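You operate a simulated robot arm through the tools that you are given. There is no shell and no other tool. Be economical: measure what you need, move in short steps, check, and stop when the job is done.

Carry out the task below with a simulated robot arm. There is one attempt and no reset: what you move stays moved.

TASK
Pull out the keyboard tray, wipe it, centre the keyboard and slide the tray back.
Fine: the orange rag goes back. Where these are worked on the way, their far stop is far enough and under half their travel is too little: keyboard tray. What is to be rubbed or washed off counts as gone when no trace of it is left.

Only the result counts: the job must be done as asked and must still hold three seconds after the hand-in. Knocking over, shifting, dropping, spilling or breaking anything else fails it.

THE ROBOT
A 6-joint arm with a four-finger gripper on a trunk, on a base that drives. Base frame: it is fixed to the floor where the robot stands at the start and does not move with it; the origin is under the middle of the robot, x ahead of it, y to its left, z up; the surface under the hand at the start is at about z = 0.75. Lengths are in m, angles in degrees, forces in N, time in s.
Its first joint turns from -166.0 to 166.0 degrees. Places, roughly: keyboard tray [0.9, -0.1, 0.6]; keyboard tray top [0.9, -0.1, 0.6]. Payload 3.67 kg.
Tool frame: the origin (TCP) lies between the finger pads and is the grasp point; the fingertips stand 0.028 m ahead of it; z points along the fingers, y is the line along which they close. Largest opening 0.112 m; the body of the gripper starts 0.073 m behind the TCP.
Orientation is that of the tool frame in the base frame, as a unit quaternion [w, x, y, z]. With the fingers straight down and closing along the base's y, the tool's x points along the base's -x, its y along +y and its z along -z.

THE INTERFACE
- The arm moves only by the tool play_rows. Its argument "plan" is text: rows parted by semicolons, each of 7 numbers parted by spaces: the shift along the tool's x, y, z in m, then the turn, a rotation vector about the tool's x, y, z in degrees, then the closure, from 0 (fully open) to 1 (shut). In form: dx dy dz wx wy wz hand; .... A call has 1 to 8 rows; each row shifts and turns the commanded pose from where the row before left it, along the tool's axes as they then stand. A row lasts 0.2 s, in which the tool goes at most 0.05 m and 8.6 degrees; a call with a longer step from one row to the next is refused whole, and so is a gripper value outside its range. A pose out of reach is approached as far as the arm can. The call stops where the force on the tool passes 90 N (or 10 N more than at its start, if that is more) or the arm is blocked; 0.2 s more then pass. The fingers move at their own pace and stop on an object; they squeeze with about 24 N. The grip force told is the motor's: it shows also when the fingers shut on nothing. Time passes only in rows, and 0.2 s behind the last, so rows that do not move let the fingers close. The reply holds the time, the measured pose of the TCP, the force on the tool along the base axes, the opening and the grip force, in the units named above and with some noise, with the torque about the TCP (base axes, N m) and any sound that the robot's microphone picked up.
- Cameras (640 x 400 px; columns grow to the right, rows downward): "scene" is now at [0.0951, 0.1793, 1.3146]; the picture's right is [-0.44, -0.90, 0.00], its down [-0.64, 0.31, -0.70] and it looks along [0.63, -0.31, -0.71] (base axes); focal length 252 px, centre (320, 200). "wrist" rides on the gripper at [0.06, -0.018, -0.104] in the tool frame; the picture's right is [0.29, 0.96, 0.00], its down [-0.80, 0.24, -0.55] and it looks along [-0.53, 0.16, 0.83] (tool axes); focal length 234 px, centre (320, 200). There is no depth. A picture from a camera that has moved, and an enlarged one, comes with that camera's place and axes in the base frame and with its lens.
- camera(camera): a new picture of that camera. It takes no simulated time.
- base_move(legs): drives the robot by 1 to 6 legs, each [ahead, left, turn to the left] in m, m and degrees, along the robot's own axes; the way and the turn of a leg run together, so that a leg with both is an arc; at most 1.5 m and 180 degrees a leg. The arm and the cameras ride along, it lands a little off, and it stops where it bumps. It gives what a move gives.
- head_to(pan, tilt): turns the head with the scene camera to pan (to the left, within 143 degrees either way) and tilt (down, from -29 to 69), counted from straight ahead of the robot. It gives what a move gives.
- inspect(camera, box): a new picture of the part [left, top, right, bottom] of that camera's present view, enlarged. It takes no simulated time.
- sign_off(): hands the job in; it is judged then, once.

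Work in short steps. Places have to be worked out from the pictures, the camera data and where the tool is seen: move nearer, look again, correct. Check each grasp and each placing, and mend what went wrong. You have 120 turns and 90 pictures in all, those below and enlarged ones among them. Open the gripper and draw the arm clear of the work before you hand the job in, unless the task says otherwise; then end with one line.

The tools are called after ">>>" as name(argument=value, ...) on one line, values as JSON. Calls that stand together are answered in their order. play_rows: Moves the arm, as the interface text tells. Its arguments: {"type":"object","properties":{"plan":{"type":"string"}},"required":["plan"]} The other tools are called the same way: base_move (legs) drives the base; head_to (pan, tilt) turns the head that bears the scene camera; camera (camera) takes a picture; inspect (camera, box) takes an enlarged picture of a part of a camera's view; sign_off () hands the job in.

At the start:

```text
time: 0.0
tool_pos: [0.5826, -0.2251, 1.0414]
ee_rot: [0.001, 0.001, 1.0, 0.0]
wrist_force: [0.0, -0.4, -0.6]
ft_torque: [0.03, 0.0, 0.02]
grip_width: 0.1121
gripper_force: 0.0
robot x, y, heading: [0.0003, -0.002, 0.1]
head pan, tilt: [-25.9, 45.5]
```

scene: 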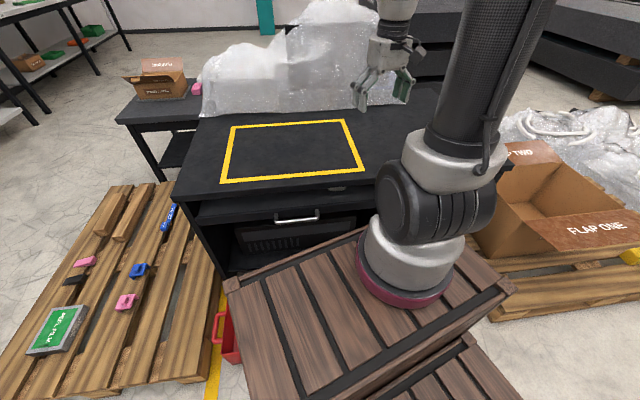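
wrist: 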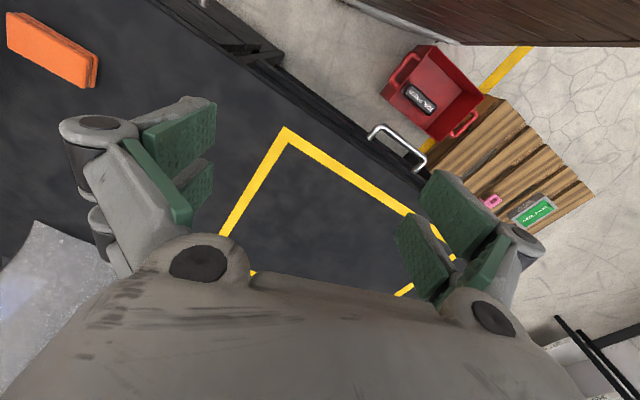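

The scene shows a desk with a tray handle on the near side; the orange rag shows in the wrist view. I look closer at both.

>>> inspect(camera="scene", box=[180, 100, 400, 280])

>>> inspect(camera="wrist", box=[0, 0, 480, 300])

```text
2.22 times, centred on (290, 190) of scene
camera zoom: at [0.0951, 0.1793, 1.3146], right [-0.44, -0.9, 0.0], down [-0.64, 0.31, -0.7], along [0.63, -0.31, -0.71], focal length 561 px, centre (387, 222)
```

zoom: 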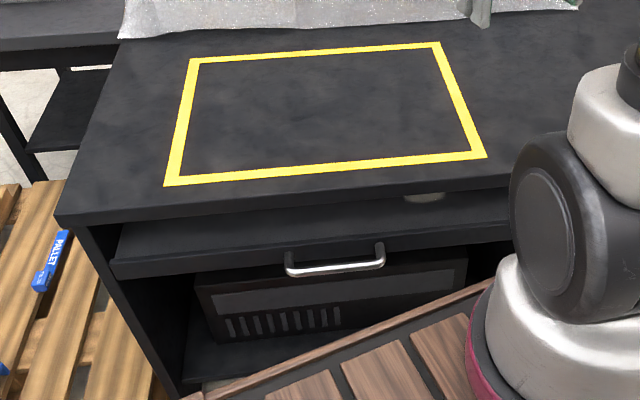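

```text
1.33 times, centred on (240, 150) of wrist
camera zoom: at [0.5229, -0.2432, 1.1424], right [-0.29, 0.96, 0.0], down [0.8, 0.24, 0.55], along [0.53, 0.16, -0.83], focal length 312 px, centre (427, 267)
```

zoom: 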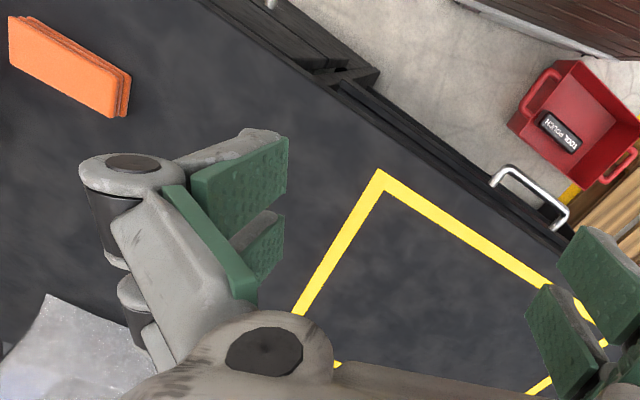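

The desk is turned about 18°, with the handle near (0.67, 0, 0.60). I look around for room to back up and for the rag.

>>> head_to(pan=-60, tilt=45)

>>> camera(camera="scene")

>>> head_to(pan=15, tilt=60)

>>> camera(camera="scene")

>>> head_to(pan=140, tilt=50)

>>> camera(camera="scene")

```text
time: 1.0
tool_pos: [0.5826, -0.2259, 1.0393]
ee_rot: [0.0, 0.0, 1.0, 0.0]
wrist_force: [0.0, 0.2, 0.2]
ft_torque: [0.03, -0.01, 0.01]
grip_width: 0.1121
gripper_force: 0.1
robot x, y, heading: [-0.0022, 0.0012, -0.1]
head pan, tilt: [-60.0, 45.0]
```

```text
85 pictures are left
camera scene: at [0.063, 0.1443, 1.3153], right [-0.87, -0.5, 0.0], down [-0.35, 0.61, -0.71], along [0.35, -0.61, -0.71], focal length 252 px, centre (320, 200)
```

scene: 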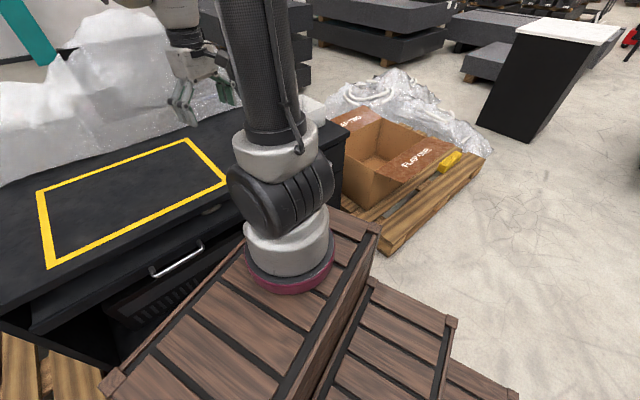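

```text
time: 2.5
tool_pos: [0.5824, -0.2254, 1.0397]
ee_rot: [0.0, 0.0, 1.0, 0.001]
wrist_force: [-0.2, 0.8, 0.3]
ft_torque: [0.01, 0.03, 0.0]
grip_width: 0.1118
gripper_force: 0.0
robot x, y, heading: [0.0014, -0.0053, 0.2]
head pan, tilt: [15.0, 60.0]
```

```text
84 pictures are left
camera scene: at [0.0867, 0.2319, 1.2959], right [0.26, -0.97, 0.0], down [-0.84, -0.22, -0.5], along [0.48, 0.13, -0.87], focal length 252 px, centre (320, 200)
```

scene: 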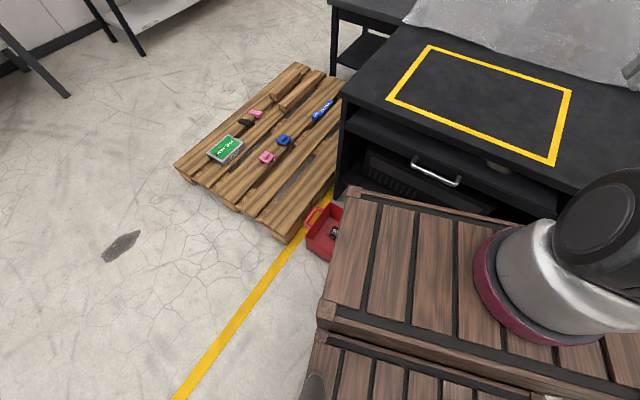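

```text
time: 4.5
tool_pos: [0.5828, -0.2262, 1.0396]
ee_rot: [-0.001, 0.0, 1.0, 0.0]
wrist_force: [0.5, -0.7, 0.2]
ft_torque: [0.02, 0.04, 0.0]
grip_width: 0.1121
gripper_force: 0.0
robot x, y, heading: [-0.0025, -0.0001, -0.2]
head pan, tilt: [140.0, 50.0]
```

```text
83 pictures are left
camera scene: at [-0.0367, 0.2642, 1.3084], right [0.64, 0.77, 0.0], down [0.59, -0.49, -0.64], along [-0.49, 0.41, -0.77], focal length 252 px, centre (320, 200)
```

scene: 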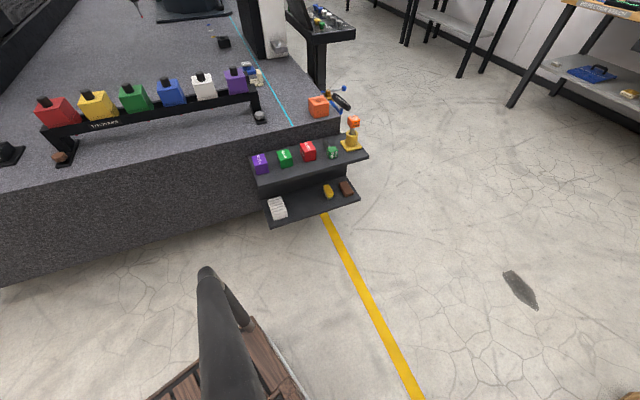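

The crates under the arm are the robot's own base, so the tray needs me to back off. I check the room behind.

>>> head_to(pan=143, tilt=69)

>>> camera(camera="scene")

>>> head_to(pan=-143, tilt=55)

>>> camera(camera="scene")

```text
time: 5.3
tool_pos: [0.582, -0.226, 1.0407]
ee_rot: [0.0, 0.0, 1.0, 0.0]
wrist_force: [-0.1, -0.1, -1.1]
ft_torque: [0.0, 0.0, -0.01]
grip_width: 0.1119
gripper_force: 0.0
robot x, y, heading: [0.0004, 0.0009, -0.1]
head pan, tilt: [143.0, 68.8]
```

```text
82 pictures are left
camera scene: at [-0.0224, 0.2483, 1.2865], right [0.6, 0.8, 0.0], down [0.74, -0.56, -0.36], along [-0.29, 0.22, -0.93], focal length 252 px, centre (320, 200)
```

scene: 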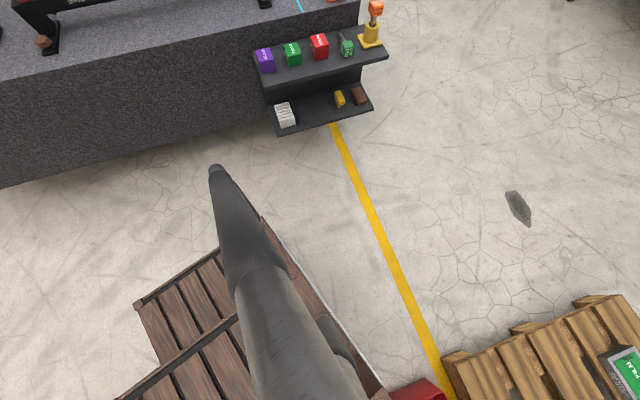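

```text
time: 9.3
tool_pos: [0.5835, -0.2247, 1.0402]
ee_rot: [0.0, 0.0, 1.0, -0.001]
wrist_force: [0.3, 0.1, -0.1]
ft_torque: [-0.03, 0.02, 0.04]
grip_width: 0.1119
gripper_force: 0.1
robot x, y, heading: [0.0025, -0.0005, 0.1]
head pan, tilt: [-143.0, 55.0]
```

```text
81 pictures are left
camera scene: at [-0.0353, 0.1712, 1.3019], right [-0.6, 0.8, 0.0], down [0.65, 0.49, -0.57], along [-0.46, -0.35, -0.82], focal length 252 px, centre (320, 200)
```

scene: 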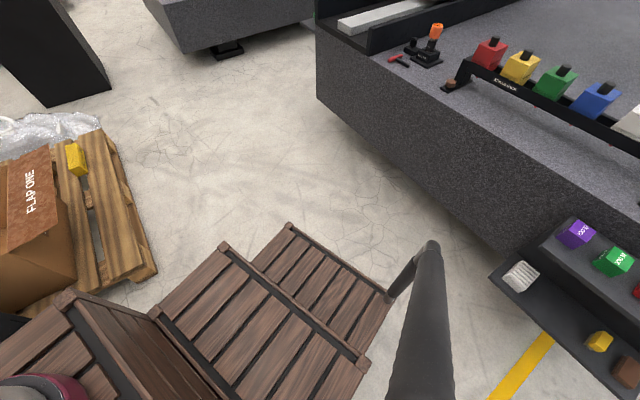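

Behind me there is about 0.6 m free, so backing 0.28 m straight is safe. Then I look at the tray again.

>>> base_move(legs=[[-0.28, 0, 0]])

>>> head_to(pan=-12, tilt=40)

>>> camera(camera="scene")

>>> camera(camera="wrist")

```text
time: 11.2
tool_pos: [0.302, -0.2265, 1.0404]
ee_rot: [0.001, 0.0, 1.0, 0.0]
wrist_force: [0.0, 0.0, -0.4]
ft_torque: [0.01, -0.03, 0.02]
grip_width: 0.112
gripper_force: 0.1
robot x, y, heading: [-0.2809, -0.0008, 0.1]
head pan, tilt: [-143.0, 55.0]
```

```text
time: 13.3
tool_pos: [0.3014, -0.2259, 1.0396]
ee_rot: [0.0, -0.001, 1.0, 0.0]
wrist_force: [-0.3, 0.2, 1.0]
ft_torque: [0.0, 0.0, -0.01]
grip_width: 0.1121
gripper_force: 0.0
robot x, y, heading: [-0.2809, -0.003, -0.1]
head pan, tilt: [-12.0, 40.0]
```

```text
80 pictures are left
camera scene: at [-0.1764, 0.1969, 1.3226], right [-0.21, -0.98, 0.0], down [-0.63, 0.13, -0.77], along [0.75, -0.16, -0.64], focal length 252 px, centre (320, 200)
```

scene: 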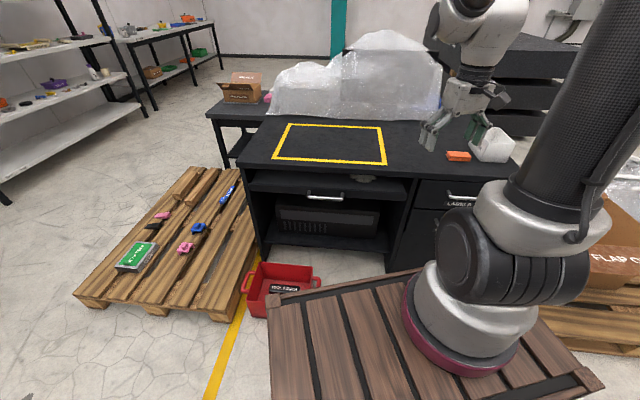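

```text
79 pictures are left
camera wrist: at [0.2415, -0.2429, 1.1425], right [-0.29, 0.96, 0.0], down [0.8, 0.24, 0.55], along [0.53, 0.16, -0.83], focal length 234 px, centre (320, 200)
```

wrist: 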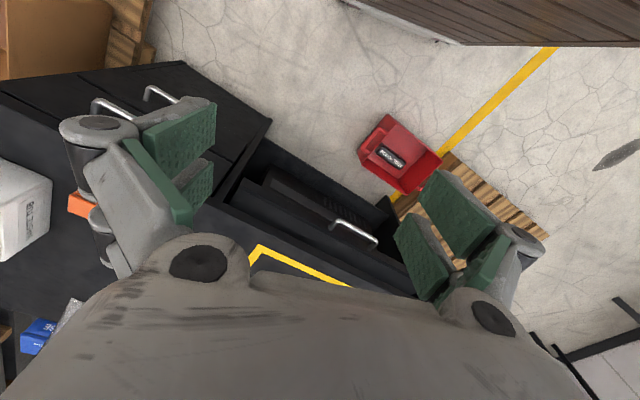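

Now I enlarge the handle and the rag area.

>>> inspect(camera="scene", box=[240, 150, 416, 260])

>>> inspect(camera="scene", box=[400, 110, 560, 210])

>>> inspect(camera="wrist", box=[200, 120, 440, 270])

```text
3.64 times, centred on (328, 205) of scene
camera zoom: at [-0.1764, 0.1969, 1.3226], right [-0.21, -0.98, 0.0], down [-0.63, 0.13, -0.77], along [0.75, -0.16, -0.64], focal length 918 px, centre (291, 182)
```

zoom: 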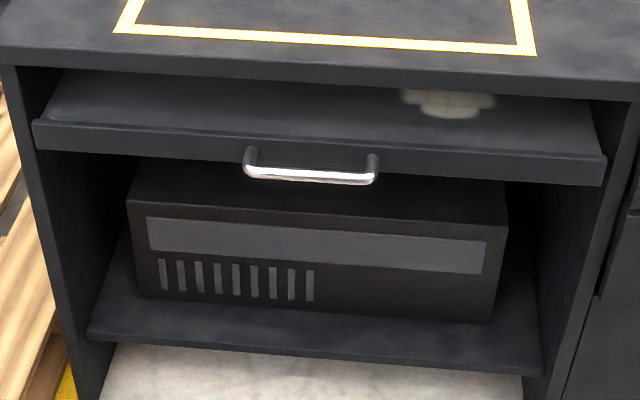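

```text
4.00 times, centred on (480, 160) of scene
camera zoom: at [-0.1764, 0.1969, 1.3226], right [-0.21, -0.98, 0.0], down [-0.63, 0.13, -0.77], along [0.75, -0.16, -0.64], focal length 1009 px, centre (-320, 360)
```

zoom: 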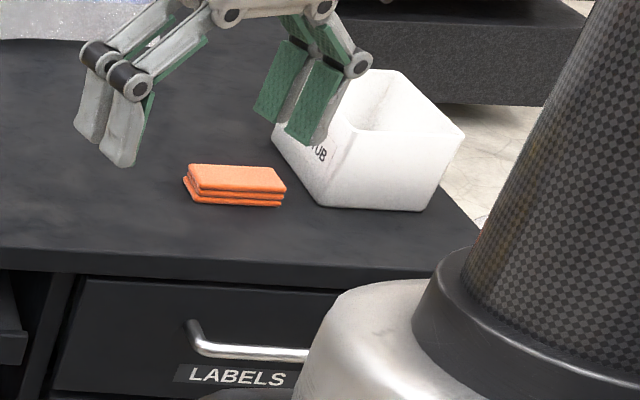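

```text
2.67 times, centred on (320, 195) of wrist
camera zoom: at [0.2415, -0.2429, 1.1425], right [-0.29, 0.96, 0.0], down [0.8, 0.24, 0.55], along [0.53, 0.16, -0.83], focal length 624 px, centre (320, 213)
```

zoom: 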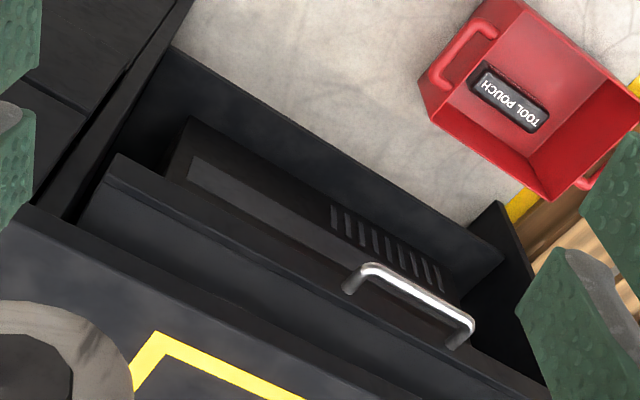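

The bar runs from about (0.632, -0.077) to (0.671, 0.070) at z≈0.613; the desk is turned about 17°, and there is a pale stain on the tray. I yaw the tool so that the fingers close along the tray's pull direction.

>>> play_rows(plan="0 0 0 0 0 -8.6 0; 0 0 0 0 0 -8.6 0; 0 0 0 0 0 -8.6 0; 0 0 0 0 0 -8.6 0; 0 0 0 0 0 -8.6 0; 0 0 0 0 0 -8.6 0; 0 0 0 0 0 -8.6 0; 0 0 0 0 0 -8.6 0")

```text
time: 15.2
tool_pos: [0.3005, -0.2248, 1.0393]
ee_rot: [0.001, -0.566, 0.824, 0.001]
wrist_force: [-0.2, 0.1, -0.5]
ft_torque: [0.0, 0.0, 0.01]
grip_width: 0.1119
gripper_force: 0.1
robot x, y, heading: [-0.2812, -0.0005, -0.1]
head pan, tilt: [-12.0, 40.0]
```

Finish the yaw and move towards a spot in front of the handle.

>>> play_rows(plan="0 0 0 0 0 -4.2 0; -.039 -.0143 .0237 0 0 0 0.3; -.039 -.0143 .0237 0 0 0 0.3; -.039 -.0143 .0237 0 0 0 0.3; -.039 -.0143 .0237 0 0 0 0.3; -.039 -.0143 .0237 0 0 0 0.3; -.039 -.0143 .0237 0 0 0 0.3; -.039 -.0143 .0237 0 0 0 0.3")

>>> play_rows(plan="-.039 -.0143 .0237 0 0 0 0.45; 0 0 0 7.5 0 0 0.45; 0 0 0 7.5 0 0 0.45; 0 0 0 7.5 0 0 0.45; 0 0 0 7.5 0 0 0.45; 0 0 0 7.5 0 0 0.45; 0 0 0 7.5 0 0 0.45")

>>> camera(camera="wrist")

>>> camera(camera="scene")

```text
time: 16.9
tool_pos: [0.4767, 0.0064, 0.8748]
ee_rot: [0.0, -0.595, 0.804, 0.0]
wrist_force: [0.4, -0.1, -0.1]
ft_torque: [0.01, -0.03, 0.0]
grip_width: 0.0781
gripper_force: 0.2
robot x, y, heading: [-0.2832, -0.0018, -0.1]
head pan, tilt: [-12.0, 40.0]
```

```text
time: 18.6
tool_pos: [0.5105, 0.0329, 0.8533]
ee_rot: [0.206, -0.555, 0.751, -0.292]
wrist_force: [0.0, -0.2, 0.9]
ft_torque: [-0.03, 0.01, 0.0]
grip_width: 0.0618
gripper_force: 0.0
out of reach, approached as far as the arm can: row 4, 5
robot x, y, heading: [-0.2839, 0.0004, -0.0]
head pan, tilt: [-12.0, 40.0]
```

```text
75 pictures are left
camera wrist: at [0.4401, -0.0073, 0.9432], right [-0.77, -0.07, -0.63], down [-0.28, 0.93, 0.24], along [0.57, 0.37, -0.73], focal length 234 px, centre (320, 200)
```

wrist: 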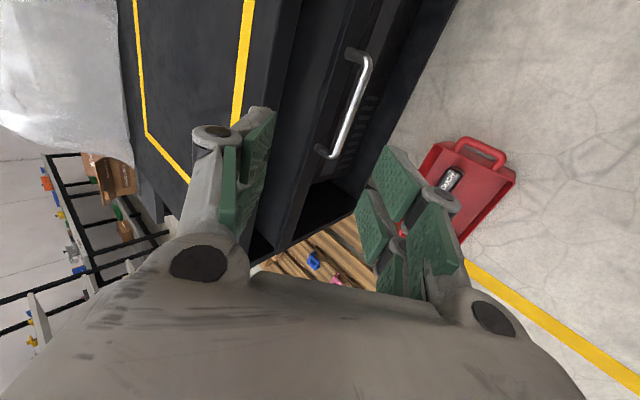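

```text
74 pictures are left
camera scene: at [-0.1764, 0.1969, 1.3226], right [-0.21, -0.98, 0.0], down [-0.63, 0.13, -0.77], along [0.75, -0.16, -0.64], focal length 252 px, centre (320, 200)
```

scene: 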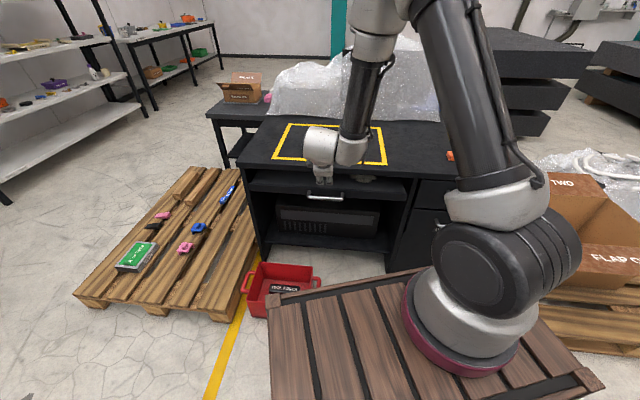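

The wrist view confirms the bar at about (0.652, -0.005, 0.613). I approach to 10 cm short along the fingers.

>>> play_rows(plan="-.0019 .0129 .0441 0 0 0 0.45; -.0019 .0129 .0441 0 0 0 0.45; -.0019 .0129 .0441 0 0 0 0.45; -.0019 .0129 .0441 0 0 0 0.45")

>>> camera(camera="wrist")

```text
time: 19.6
tool_pos: [0.5887, 0.0163, 0.6872]
ee_rot: [0.205, -0.556, 0.751, -0.292]
wrist_force: [1.2, 0.3, 0.3]
ft_torque: [0.0, 0.02, -0.01]
grip_width: 0.0615
gripper_force: 0.1
robot x, y, heading: [-0.2804, 0.0007, -0.0]
head pan, tilt: [-12.0, 40.0]
```

```text
73 pictures are left
camera wrist: at [0.5181, -0.0237, 0.7766], right [-0.77, -0.07, -0.63], down [-0.28, 0.93, 0.24], along [0.57, 0.37, -0.73], focal length 234 px, centre (320, 200)
```

wrist: 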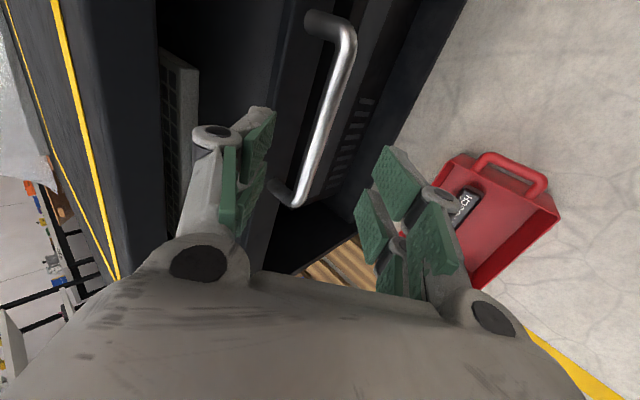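

The bar lies between the fingers' line; I advance 10 cm and close.

>>> play_rows(plan="0.002 0 .033 0 0 0 0.45; 0.002 0 .033 0 0 0 0.45; 0.002 0 .033 0 0 0 0.45")

>>> inspect(camera="wrist", box=[160, 0, 480, 300])

```text
time: 20.4
tool_pos: [0.6498, -0.0107, 0.6139]
ee_rot: [0.205, -0.556, 0.751, -0.292]
wrist_force: [-3.4, 4.6, 0.7]
ft_torque: [-0.04, -0.05, 0.04]
grip_width: 0.0641
gripper_force: 0.1
robot x, y, heading: [-0.2811, 0.0013, 0.2]
head pan, tilt: [-12.0, 40.0]
```

```text
1.33 times, centred on (320, 150) of wrist
camera zoom: at [0.5787, -0.05, 0.7025], right [-0.77, -0.07, -0.63], down [-0.29, 0.93, 0.24], along [0.57, 0.37, -0.74], focal length 312 px, centre (320, 267)
```

zoom: 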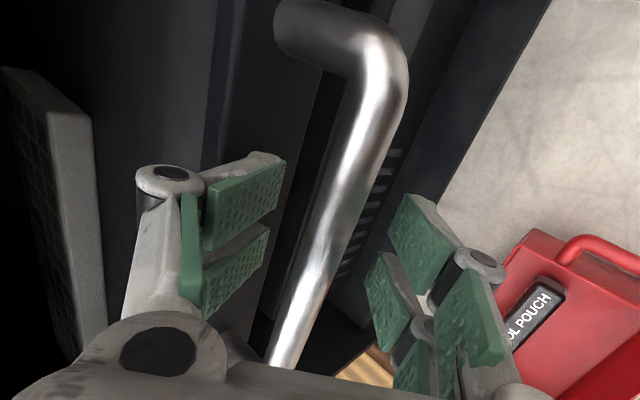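

The bar is between the pads; I close on it.

>>> play_rows(plan="0 0 0 0 0 0 1; 0 0 0 0 0 0 1; 0 0 0 0 0 0 1")

```text
time: 21.1
tool_pos: [0.6507, -0.0121, 0.6132]
ee_rot: [0.205, -0.555, 0.752, -0.292]
wrist_force: [2.3, -1.3, 0.7]
ft_torque: [1.14, -0.33, -1.39]
grip_width: 0.0144
gripper_force: 45.0
robot x, y, heading: [-0.2819, -0.0009, -0.3]
head pan, tilt: [-12.0, 40.0]
```

Gripped (14 mm bar). I pull 12 cm along the tray's normal.

>>> play_rows(plan="0 .0223 -.02 0 0 0 1; 0 .0223 -.02 0 0 0 1; 0 .0223 -.02 0 0 0 1; 0 .0223 -.02 0 0 0 1")

>>> camera(camera="scene")

```text
time: 22.1
tool_pos: [0.5337, 0.0253, 0.614]
ee_rot: [0.206, -0.556, 0.751, -0.291]
wrist_force: [8.0, 23.6, -10.5]
ft_torque: [1.24, -0.38, -1.41]
grip_width: 0.0149
gripper_force: 45.2
robot x, y, heading: [-0.2793, 0.0035, -0.0]
head pan, tilt: [-12.0, 40.0]
```

```text
71 pictures are left
camera scene: at [-0.1758, 0.1977, 1.3225], right [-0.21, -0.98, 0.0], down [-0.63, 0.13, -0.77], along [0.75, -0.16, -0.64], focal length 252 px, centre (320, 200)
```

scene: 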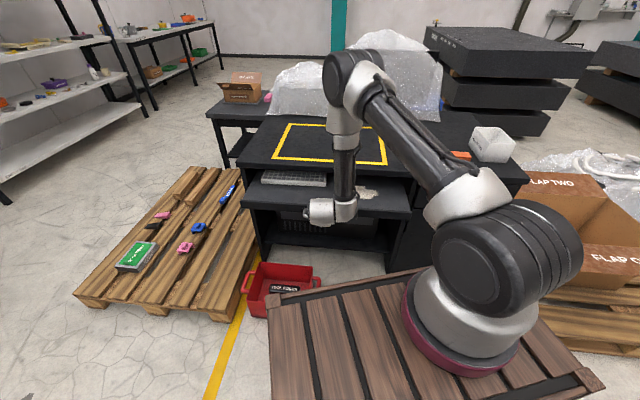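

The tray slides; a sideways force of about 25 N means the true pull line is a bit more to the left. I correct and pull further.

>>> play_rows(plan="-.0025 .0223 -.02 0 0 0 1; -.0016 .0223 -.02 0 0 0 1; -.0016 .0223 -.02 0 0 0 1")

```text
time: 22.9
tool_pos: [0.4467, 0.0528, 0.6142]
ee_rot: [0.203, -0.555, 0.752, -0.292]
wrist_force: [-3.0, -12.3, -7.3]
ft_torque: [0.78, -0.2, -1.27]
grip_width: 0.0146
gripper_force: 45.0
robot x, y, heading: [-0.2859, -0.002, 0.1]
head pan, tilt: [-12.0, 40.0]
```

Now slightly over-corrected; true line ≈17.7°. Continue pulling towards the far stop.

>>> play_rows(plan=".001 .0223 -.02 0 0 0 1; -.0004 .0223 -.02 0 0 0 1; -.0004 .0223 -.02 0 0 0 1")

>>> camera(camera="scene")

```text
time: 23.8
tool_pos: [0.3641, 0.0821, 0.6135]
ee_rot: [0.204, -0.556, 0.752, -0.29]
wrist_force: [-3.9, -12.8, -31.6]
ft_torque: [1.21, -0.51, -0.97]
grip_width: 0.0146
gripper_force: 45.5
robot x, y, heading: [-0.283, 0.0017, 0.1]
head pan, tilt: [-12.0, 40.0]
```

```text
70 pictures are left
camera scene: at [-0.1755, 0.1967, 1.3226], right [-0.21, -0.98, 0.0], down [-0.63, 0.13, -0.77], along [0.75, -0.16, -0.64], focal length 252 px, centre (320, 200)
```

scene: 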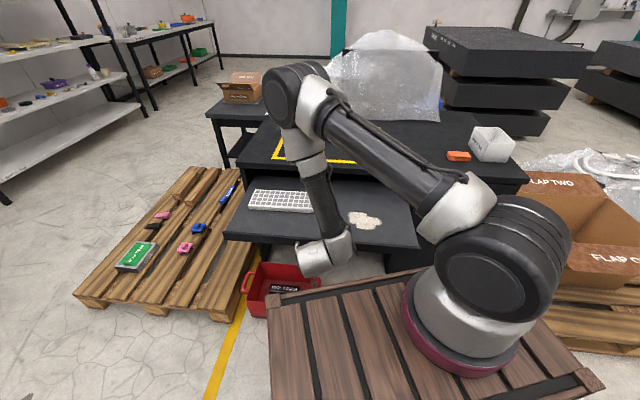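

The tray is out about 0.30 m, with the keyboard left and a pale stain to the right. I pull a bit more to feel for the stop.

>>> play_rows(plan=".001 .0149 -.0134 0 0 0 1; .001 .0149 -.0134 0 0 0 1")

```text
time: 24.4
tool_pos: [0.3391, 0.0933, 0.6216]
ee_rot: [0.218, -0.547, 0.75, -0.3]
wrist_force: [12.8, -7.2, 9.3]
ft_torque: [-1.58, 0.22, -0.24]
grip_width: 0.0149
gripper_force: 45.1
robot x, y, heading: [-0.2816, -0.0018, 0.2]
head pan, tilt: [-12.0, 40.0]
stopped in row 2: the force on the tool passed its limit at 104 N (the readings are from after the stop); the commanded pose is now the measured one
```

The far stop is reached at about 0.32 m. I open and withdraw along the fingers.

>>> play_rows(plan="0 0 0 0 0 0 .45; 0 0 0 0 0 0 .45; 0 0 -.02 0 0 0 .45; 0 0 -.04 0 0 0 .45; 0 0 -.04 0 0 0 .45; 0 0 -.04 0 0 0 .45; 0 0 -.04 0 0 0 .45")

>>> camera(camera="wrist")

>>> camera(camera="scene")

```text
time: 26.2
tool_pos: [0.284, 0.1483, 0.7135]
ee_rot: [0.203, -0.493, 0.784, -0.318]
wrist_force: [0.0, -0.4, 0.6]
ft_torque: [0.01, 0.03, 0.01]
grip_width: 0.0615
gripper_force: 0.1
out of reach, approached as far as the arm can: row 5, 6, 7
robot x, y, heading: [-0.2802, -0.0008, -0.0]
head pan, tilt: [-12.0, 40.0]
stopped in row 7: the arm was blocked; the commanded pose is now the measured one
```

```text
69 pictures are left
camera wrist: at [0.2032, 0.1195, 0.799], right [-0.74, 0.04, -0.67], down [-0.16, 0.96, 0.23], along [0.65, 0.28, -0.71], focal length 234 px, centre (320, 200)
```

wrist: 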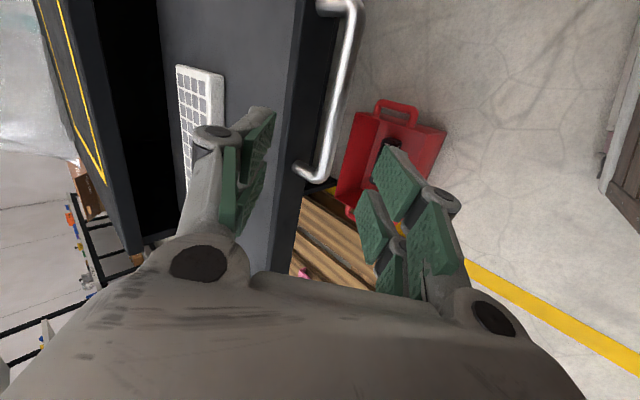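

```text
68 pictures are left
camera scene: at [-0.1716, 0.1951, 1.3225], right [-0.21, -0.98, 0.0], down [-0.63, 0.13, -0.76], along [0.75, -0.16, -0.65], focal length 252 px, centre (320, 200)
```

scene: 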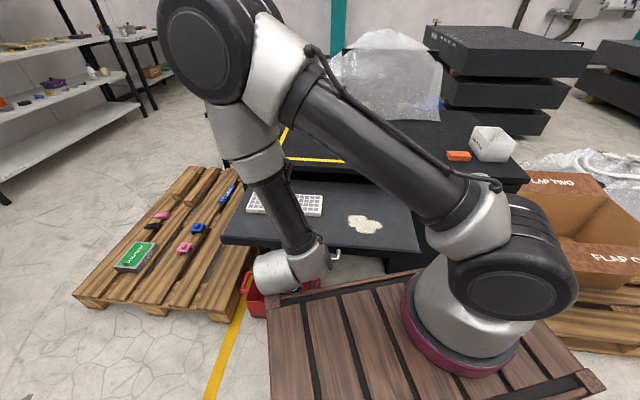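

The arm is free of the handle but folded tight; I lift straight up, then untilt the tool.

>>> play_rows(plan="0 -.028 -.0286 0 0 0 .3; 0 -.028 -.0286 0 0 0 .3; 0 -.028 -.0286 0 0 0 .3; 0 -.028 -.0286 0 0 0 .3; 0 -.028 -.0286 0 0 0 .3; 0 -.028 -.0286 0 0 0 .3")

```text
time: 27.6
tool_pos: [0.298, 0.1866, 0.9396]
ee_rot: [0.201, -0.5, 0.78, -0.317]
wrist_force: [0.6, 0.6, 0.2]
ft_torque: [-0.02, 0.06, -0.04]
grip_width: 0.0784
gripper_force: 0.1
out of reach, approached as far as the arm can: row 1, 2, 3, 4
robot x, y, heading: [-0.2784, -0.0004, -0.1]
head pan, tilt: [-12.0, 40.0]
```

Lifted. Untilt to vertical.

>>> play_rows(plan="0 0 0 -7.4 0 0 .2; 0 0 0 -7.4 0 0 .2; 0 0 0 -7.4 0 0 .2; 0 0 0 -7.4 0 0 .2; 0 0 0 -7.4 0 0 .2; 0 0 0 -7.4 0 0 0.2")

```text
time: 29.0
tool_pos: [0.2983, 0.1874, 0.9408]
ee_rot: [-0.002, -0.54, 0.842, 0.002]
wrist_force: [0.1, 0.0, -0.1]
ft_torque: [0.0, 0.02, 0.0]
grip_width: 0.0897
gripper_force: 0.1
robot x, y, heading: [-0.2829, 0.0025, -0.2]
head pan, tilt: [-12.0, 40.0]
```

Vertical again. I travel at z≈0.95 towards the rag at about (0.633, -0.588).

>>> play_rows(plan=".0314 -.0349 -.003 0 0 0 .2; .0314 -.0349 -.003 0 0 0 .2; .0314 -.0349 -.003 0 0 0 .2; .0314 -.0349 -.003 0 0 0 .2; .0314 -.0349 -.003 0 0 0 .2; .0314 -.0349 -.003 0 0 0 .2; .0314 -.0349 -.003 0 0 0 .2; .0314 -.0349 -.003 0 0 0 .2")

>>> play_rows(plan=".0314 -.0349 -.003 0 0 0 0; .0314 -.0349 -.003 0 0 0 0; .0314 -.0349 -.003 0 0 0 0; .0314 -.0349 -.003 0 0 0 0; .0314 -.0349 -.003 0 0 0 0; .0314 -.0349 -.003 0 0 0 0; .0314 -.0349 -.003 0 0 0 0")

>>> camera(camera="wrist")

>>> camera(camera="scene")

```text
time: 30.8
tool_pos: [0.4471, -0.16, 0.9639]
ee_rot: [-0.001, -0.54, 0.842, 0.001]
wrist_force: [-0.5, -0.8, 0.4]
ft_torque: [-0.03, 0.0, -0.03]
grip_width: 0.0898
gripper_force: 0.1
robot x, y, heading: [-0.2851, 0.0003, 0.1]
head pan, tilt: [-12.0, 40.0]
```

```text
time: 32.4
tool_pos: [0.5769, -0.46, 0.9846]
ee_rot: [-0.002, -0.54, 0.842, 0.0]
wrist_force: [-0.7, 0.5, 1.0]
ft_torque: [-0.05, 0.04, 0.05]
grip_width: 0.112
gripper_force: 0.1
robot x, y, heading: [-0.284, -0.0013, -0.1]
head pan, tilt: [-12.0, 40.0]
```

```text
67 pictures are left
camera wrist: at [0.569, -0.5209, 1.088], right [-0.99, 0.14, 0.0], down [0.12, 0.83, 0.55], along [0.07, 0.55, -0.83], focal length 234 px, centre (320, 200)
```

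wrist: 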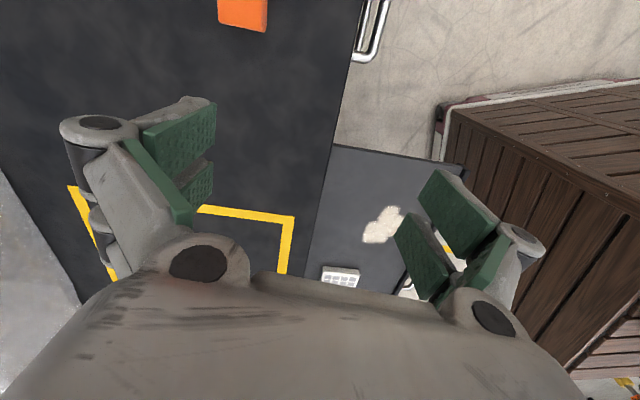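

```text
66 pictures are left
camera scene: at [-0.1752, 0.1967, 1.3226], right [-0.21, -0.98, 0.0], down [-0.63, 0.13, -0.77], along [0.75, -0.16, -0.64], focal length 252 px, centre (320, 200)
```

scene: 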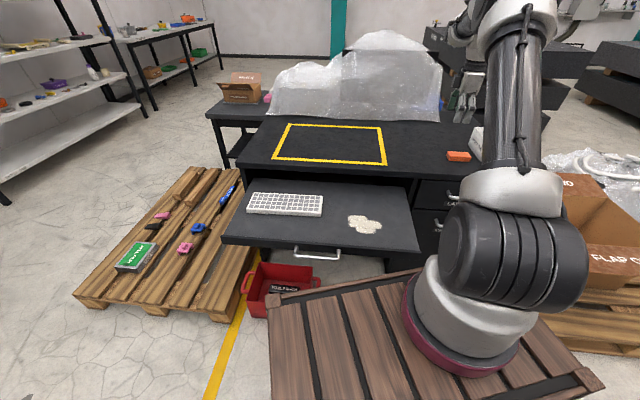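

Tray, stain and keyboard are clear now. I move over the rag for a closer look.

>>> play_rows(plan=".0294 -.0318 0 0 0 0 0; .0294 -.0318 0 0 0 0 0; .0294 -.0318 0 0 0 0 0")

>>> camera(camera="wrist")

>>> inspect(camera="scene", box=[200, 160, 440, 310])

```text
time: 33.2
tool_pos: [0.6061, -0.5589, 0.981]
ee_rot: [-0.003, -0.54, 0.842, 0.003]
wrist_force: [-0.3, -0.2, -0.8]
ft_torque: [-0.02, 0.01, 0.01]
grip_width: 0.1117
gripper_force: 0.0
out of reach, approached as far as the arm can: row 3
robot x, y, heading: [-0.2739, -0.0038, -0.0]
head pan, tilt: [-12.0, 40.0]
```

```text
65 pictures are left
camera wrist: at [0.5985, -0.6207, 1.0828], right [-0.99, 0.14, 0.01], down [0.12, 0.82, 0.55], along [0.07, 0.55, -0.83], focal length 234 px, centre (320, 200)
```

wrist: 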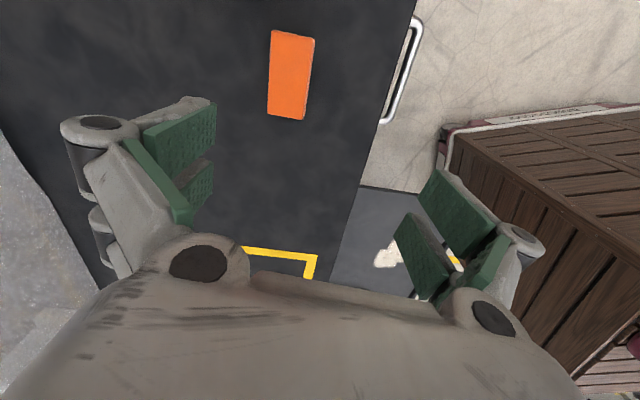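

```text
2.67 times, centred on (320, 235) of scene
camera zoom: at [-0.1747, 0.1962, 1.3226], right [-0.21, -0.98, 0.0], down [-0.63, 0.13, -0.77], along [0.75, -0.16, -0.64], focal length 673 px, centre (320, 107)
```

zoom: 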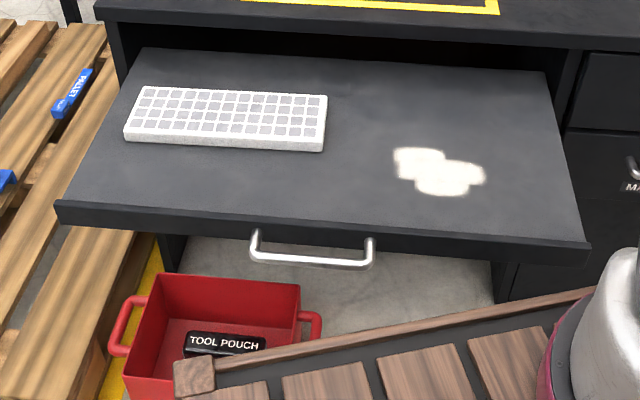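

At 1.05 m from the robot axis, the rag is at the limit of reach. The crate front is at x≈0.10 and the tray corner at (0.31, -0.28), so I can drive 8 cm ahead and 12 cm right. I pull the hand back a bit first.

>>> play_rows(plan="-.0294 .0318 0 0 0 0 0; -.0294 .0318 0 0 0 0 0; -.0294 .0318 0 0 0 0 0")

>>> base_move(legs=[[0.08, -0.12, 0]])

>>> camera(camera="wrist")

```text
time: 34.0
tool_pos: [0.556, -0.44, 0.9803]
ee_rot: [-0.001, -0.539, 0.842, 0.001]
wrist_force: [0.0, -0.6, -1.0]
ft_torque: [0.05, -0.03, -0.02]
grip_width: 0.1119
gripper_force: 0.1
robot x, y, heading: [-0.2796, -0.0009, -0.1]
head pan, tilt: [-12.0, 40.0]
```

```text
time: 35.4
tool_pos: [0.6375, -0.5603, 0.9817]
ee_rot: [-0.002, -0.54, 0.842, 0.001]
wrist_force: [0.2, 0.9, 0.0]
ft_torque: [-0.02, 0.02, 0.01]
grip_width: 0.1122
gripper_force: 0.0
robot x, y, heading: [-0.2044, -0.1194, -0.1]
head pan, tilt: [-12.0, 40.0]
```

```text
63 pictures are left
camera wrist: at [0.6294, -0.6225, 1.0843], right [-0.99, 0.14, 0.0], down [0.12, 0.82, 0.55], along [0.07, 0.55, -0.83], focal length 234 px, centre (320, 200)
```

wrist: 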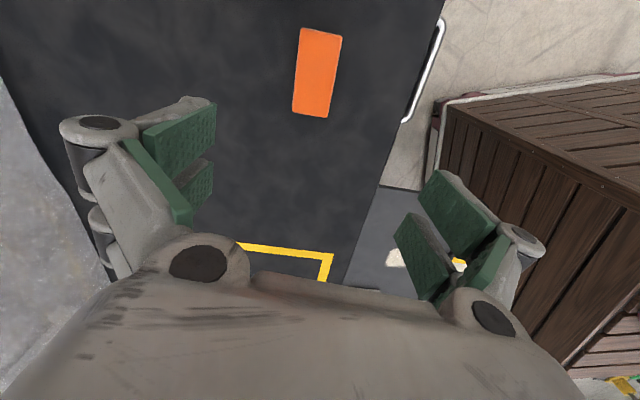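

The rag is about 0.087×0.044 m, centred near (0.637, -0.593), long side at ~15.5°. I align, centre and descend to z≈0.86.

>>> play_rows(plan="0 0 0 0 0 -4.6 0; 0 0 0 0 0 -4.5 0; .0318 -.0088 0 0 0 0 0; 0 0 .04 0 0 0 0; 0 0 .04 0 0 0 0; 0 0 .04 0 0 0 0")

>>> camera(camera="wrist")

>>> inspect(camera="scene", box=[400, 60, 560, 160])

```text
time: 36.8
tool_pos: [0.6374, -0.5937, 0.8602]
ee_rot: [-0.002, -0.605, 0.796, 0.001]
wrist_force: [0.0, 0.3, 1.0]
ft_torque: [-0.05, -0.03, -0.02]
grip_width: 0.112
gripper_force: 0.1
robot x, y, heading: [-0.1976, -0.1203, 0.1]
head pan, tilt: [-12.0, 40.0]
```

```text
62 pictures are left
camera wrist: at [0.6391, -0.6563, 0.9642], right [-1.0, -0.02, 0.0], down [-0.02, 0.83, 0.55], along [-0.01, 0.55, -0.83], focal length 234 px, centre (320, 200)
```

wrist: 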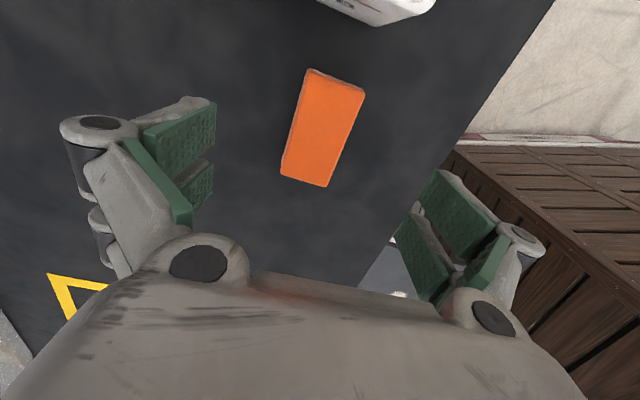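

```text
4.00 times, centred on (480, 110) of scene
camera zoom: at [-0.0946, 0.0752, 1.3226], right [-0.21, -0.98, 0.0], down [-0.63, 0.13, -0.77], along [0.75, -0.16, -0.64], focal length 1009 px, centre (-320, 560)
```

zoom: 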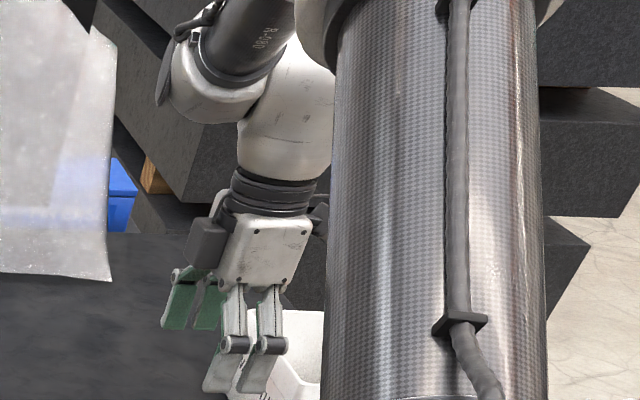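

The rag's place is confirmed. I descend so the fingertips stop about 1 cm above the desk and close gently.

>>> play_rows(plan="0 0 .036 0 0 0 0; 0 0 .035 0 0 0 0; 0 0 0 0 0 0 .4; 0 0 0 0 0 0 .8; 0 0 0 0 0 0 .8")

>>> inspect(camera="wrist", box=[160, 50, 480, 250])

```text
time: 38.0
tool_pos: [0.6364, -0.5936, 0.7893]
ee_rot: [-0.002, -0.605, 0.796, 0.001]
wrist_force: [0.8, -0.6, 1.0]
ft_torque: [-0.03, 0.0, 0.0]
grip_width: 0.0489
gripper_force: 23.7
robot x, y, heading: [-0.2005, -0.1185, 0.1]
head pan, tilt: [-12.0, 40.0]
```

```text
2.00 times, centred on (320, 150) of wrist
camera zoom: at [0.6388, -0.6561, 0.8924], right [-1.0, -0.02, 0.0], down [-0.01, 0.83, 0.55], along [-0.01, 0.55, -0.83], focal length 468 px, centre (320, 300)
```

zoom: 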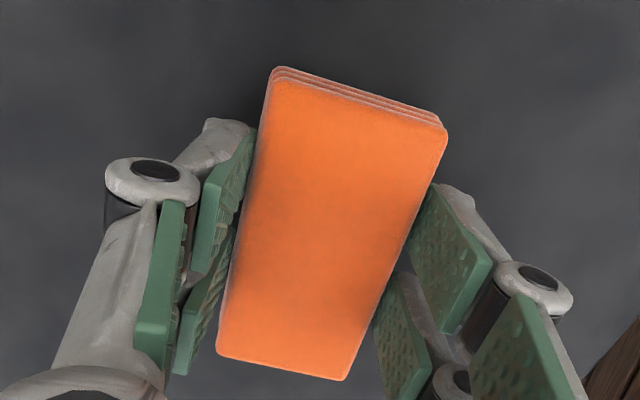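

Gripped at 49 mm; release pose noted as (0.636, -0.594, 0.789). I lift it.

>>> play_rows(plan="0 0 0 0 0 0 1; 0 0 -.03 0 0 0 1; 0 0 -.04 0 0 0 1; 0 0 -.04 0 0 0 1; 0 0 -.03 0 0 0 1")

>>> inspect(camera="wrist", box=[160, 50, 480, 250])

>>> camera(camera="scene")

```text
time: 39.2
tool_pos: [0.6371, -0.5946, 0.9313]
ee_rot: [-0.001, -0.604, 0.797, 0.001]
wrist_force: [-0.3, -0.2, -0.7]
ft_torque: [-0.03, 0.0, 0.0]
grip_width: 0.0003
gripper_force: 24.1
robot x, y, heading: [-0.2026, -0.1243, 0.2]
head pan, tilt: [-12.0, 40.0]
```

```text
2.00 times, centred on (320, 150) of wrist
camera zoom: at [0.6394, -0.6567, 1.0338], right [-1.0, -0.02, 0.0], down [-0.01, 0.83, 0.55], along [-0.01, 0.55, -0.83], focal length 468 px, centre (320, 300)
```

zoom: 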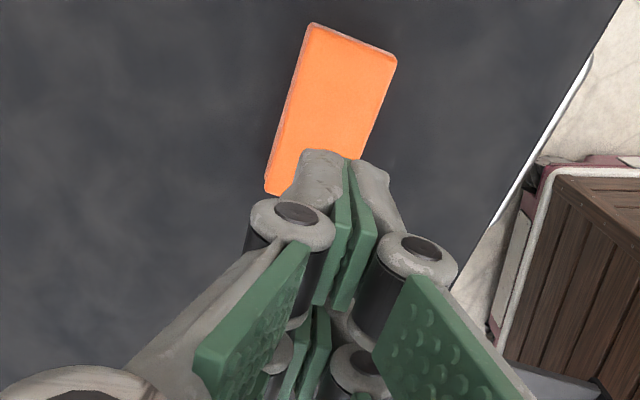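

```text
58 pictures are left
camera scene: at [-0.094, 0.075, 1.3226], right [-0.21, -0.98, 0.0], down [-0.63, 0.13, -0.77], along [0.75, -0.16, -0.64], focal length 252 px, centre (320, 200)
```

scene: 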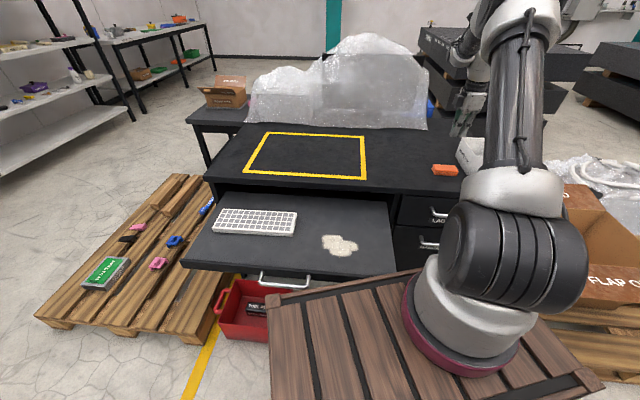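

It slipped out: the grip was too high. The rag has stayed in place; I open and go lower, to about 3–4 mm off the desk.

>>> play_rows(plan="0 0 0 0 0 0 0; 0 0 .035 0 0 0 0; 0 0 .035 0 0 0 0; 0 0.001 .035 0 0 0 0; 0 0.001 .035 0 0 0 0; 0 0 .008 0 0 0 0")

>>> inspect(camera="wrist", box=[160, 50, 480, 250])

```text
time: 40.6
tool_pos: [0.6342, -0.5944, 0.7813]
ee_rot: [-0.001, -0.604, 0.797, 0.001]
wrist_force: [-0.1, -0.5, -0.3]
ft_torque: [0.0, -0.02, -0.01]
grip_width: 0.1119
gripper_force: 0.1
robot x, y, heading: [-0.2012, -0.1211, 0.2]
head pan, tilt: [-12.0, 40.0]
```

```text
2.00 times, centred on (320, 150) of wrist
camera zoom: at [0.6363, -0.6556, 0.8848], right [-1.0, -0.02, 0.0], down [-0.01, 0.83, 0.55], along [-0.01, 0.55, -0.83], focal length 468 px, centre (320, 300)
```

zoom: 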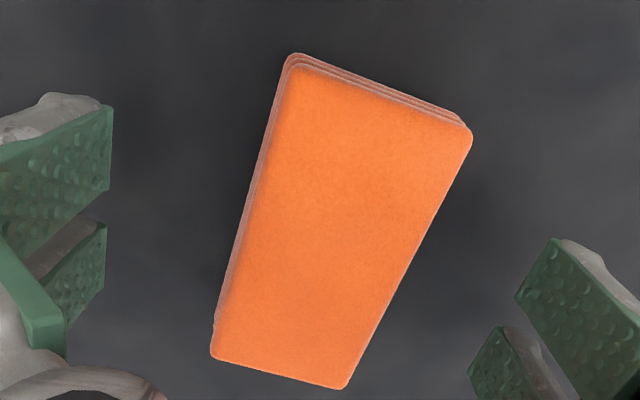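

The rag top is at about 0.775; the fingertips now overlap it well. Close.

>>> play_rows(plan="0 0 0.001 0 0 0 .3; 0 0 0 0 0 0 .6; 0 0 0 0 0 0 .7; 0 0 0 0 0 0 .7; 0 0 -.01 0 0 0 .7; 0 0 -.02 0 0 0 .7")

>>> inspect(camera="wrist", box=[160, 50, 480, 250])

```text
time: 42.0
tool_pos: [0.6352, -0.5939, 0.8104]
ee_rot: [-0.001, -0.605, 0.797, 0.001]
wrist_force: [0.3, 0.2, -0.6]
ft_torque: [-0.01, 0.0, -0.02]
grip_width: 0.0493
gripper_force: 23.8
robot x, y, heading: [-0.1997, -0.127, -0.3]
head pan, tilt: [-12.0, 40.0]
```

```text
2.00 times, centred on (320, 150) of wrist
camera zoom: at [0.6369, -0.656, 0.914], right [-1.0, -0.02, 0.0], down [-0.01, 0.83, 0.55], along [-0.01, 0.55, -0.83], focal length 468 px, centre (320, 300)
```

zoom: 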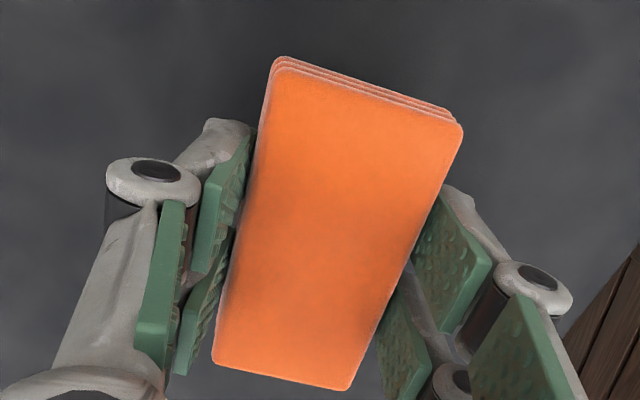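

Holding. I lift clear and carry it to above the tray.

>>> play_rows(plan="0 0 -.04 0 0 0 .7; 0 0 -.04 0 0 0 .7; 0 0 -.04 0 0 0 .7; -.0375 .0262 0 0 0 0 .7; -.0375 .0262 0 0 0 0 .7; -.0375 .0262 0 0 0 0 .7; -.0375 .0262 0 0 0 0 .7; -.0375 .0262 0 0 0 0 .7")

>>> play_rows(plan="-.0375 .0262 0 0 0 0 .7; -.0375 .0262 0 0 0 0 .7; -.0375 .0262 0 0 0 0 .7; -.0375 .0262 0 0 0 0 .7; -.0375 .0262 0 0 0 0 .7; -.0375 .0262 0 0 0 0 .7")

>>> camera(camera="wrist")

>>> camera(camera="scene")

```text
time: 43.8
tool_pos: [0.5587, -0.3787, 0.9328]
ee_rot: [-0.002, -0.604, 0.797, 0.0]
wrist_force: [0.4, -0.3, -1.3]
ft_torque: [0.07, 0.01, 0.01]
grip_width: 0.0491
gripper_force: 24.0
robot x, y, heading: [-0.1997, -0.1234, -0.3]
head pan, tilt: [-12.0, 40.0]
```

```text
time: 45.2
tool_pos: [0.4688, -0.1188, 0.9315]
ee_rot: [-0.002, -0.604, 0.797, 0.001]
wrist_force: [0.2, 0.2, -0.8]
ft_torque: [0.0, 0.02, -0.03]
grip_width: 0.049
gripper_force: 24.0
robot x, y, heading: [-0.2003, -0.1267, -0.3]
head pan, tilt: [-12.0, 40.0]
```

```text
55 pictures are left
camera wrist: at [0.4703, -0.1817, 1.034], right [-1.0, -0.02, 0.0], down [-0.01, 0.83, 0.55], along [-0.01, 0.55, -0.83], focal length 234 px, centre (320, 200)
```

wrist: 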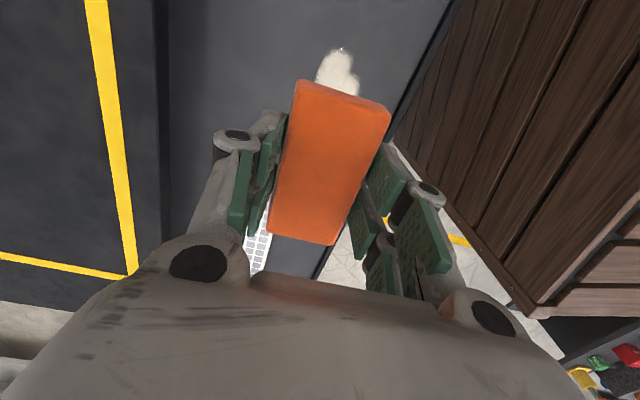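

```text
54 pictures are left
camera scene: at [-0.094, 0.0748, 1.3226], right [-0.21, -0.98, 0.0], down [-0.63, 0.13, -0.77], along [0.75, -0.16, -0.64], focal length 252 px, centre (320, 200)
```

scene: 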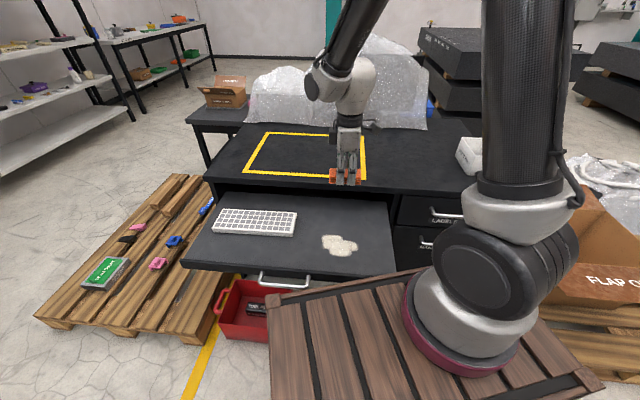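

I enlarge the tray in the scene view to map the stain, tray corners and keyboard.

>>> inspect(camera="scene", box=[176, 170, 416, 320])

```text
2.67 times, centred on (296, 245) of scene
camera zoom: at [-0.094, 0.0748, 1.3226], right [-0.21, -0.98, 0.0], down [-0.63, 0.13, -0.77], along [0.75, -0.16, -0.64], focal length 673 px, centre (384, 80)
```

zoom: 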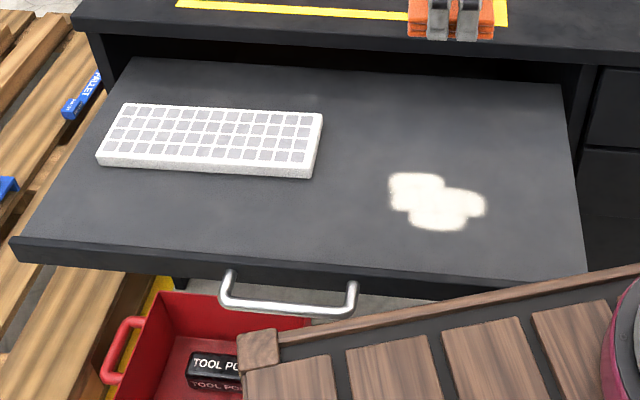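

Stain spans about f 0.42–0.52, l −0.035–0.094 in the tray's own axes (f inward, l left). I align with the tray and descend above the stain.

>>> play_rows(plan="0 .013 0 0 0 2.2 .7; 0 0 .04 0 0 0 .7; 0 0 .04 0 0 0 .7; 0 0 .04 0 0 0 .7; 0 0 .04 0 0 0 .7; 0 0 .04 0 0 0 .7; 0 0 .03 0 0 0 .7")

>>> play_rows(plan="0 0 .005 0 0 0 .7; 0 0 .005 0 0 0 .7; 0 0 .005 0 0 0 .7; 0 0 .005 0 0 0 .7")

>>> inspect(camera="scene", box=[176, 170, 416, 320])

```text
time: 46.8
tool_pos: [0.4536, -0.1159, 0.7001]
ee_rot: [-0.002, -0.59, 0.807, 0.001]
wrist_force: [-0.2, -0.4, 1.2]
ft_torque: [0.03, 0.01, 0.04]
grip_width: 0.0492
gripper_force: 24.5
robot x, y, heading: [-0.2013, -0.1251, 0.2]
head pan, tilt: [-12.0, 40.0]
```

```text
time: 47.8
tool_pos: [0.454, -0.1159, 0.6816]
ee_rot: [-0.002, -0.589, 0.808, 0.001]
wrist_force: [0.4, -0.3, -1.1]
ft_torque: [0.0, -0.03, -0.01]
grip_width: 0.0494
gripper_force: 23.5
robot x, y, heading: [-0.199, -0.1202, -0.1]
head pan, tilt: [-12.0, 40.0]
```

```text
2.67 times, centred on (296, 245) of scene
camera zoom: at [-0.0943, 0.0752, 1.3226], right [-0.21, -0.98, 0.0], down [-0.63, 0.13, -0.77], along [0.75, -0.16, -0.64], focal length 673 px, centre (384, 80)
```

zoom: 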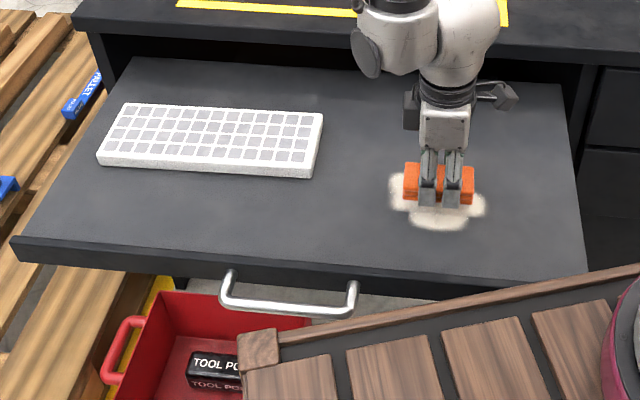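

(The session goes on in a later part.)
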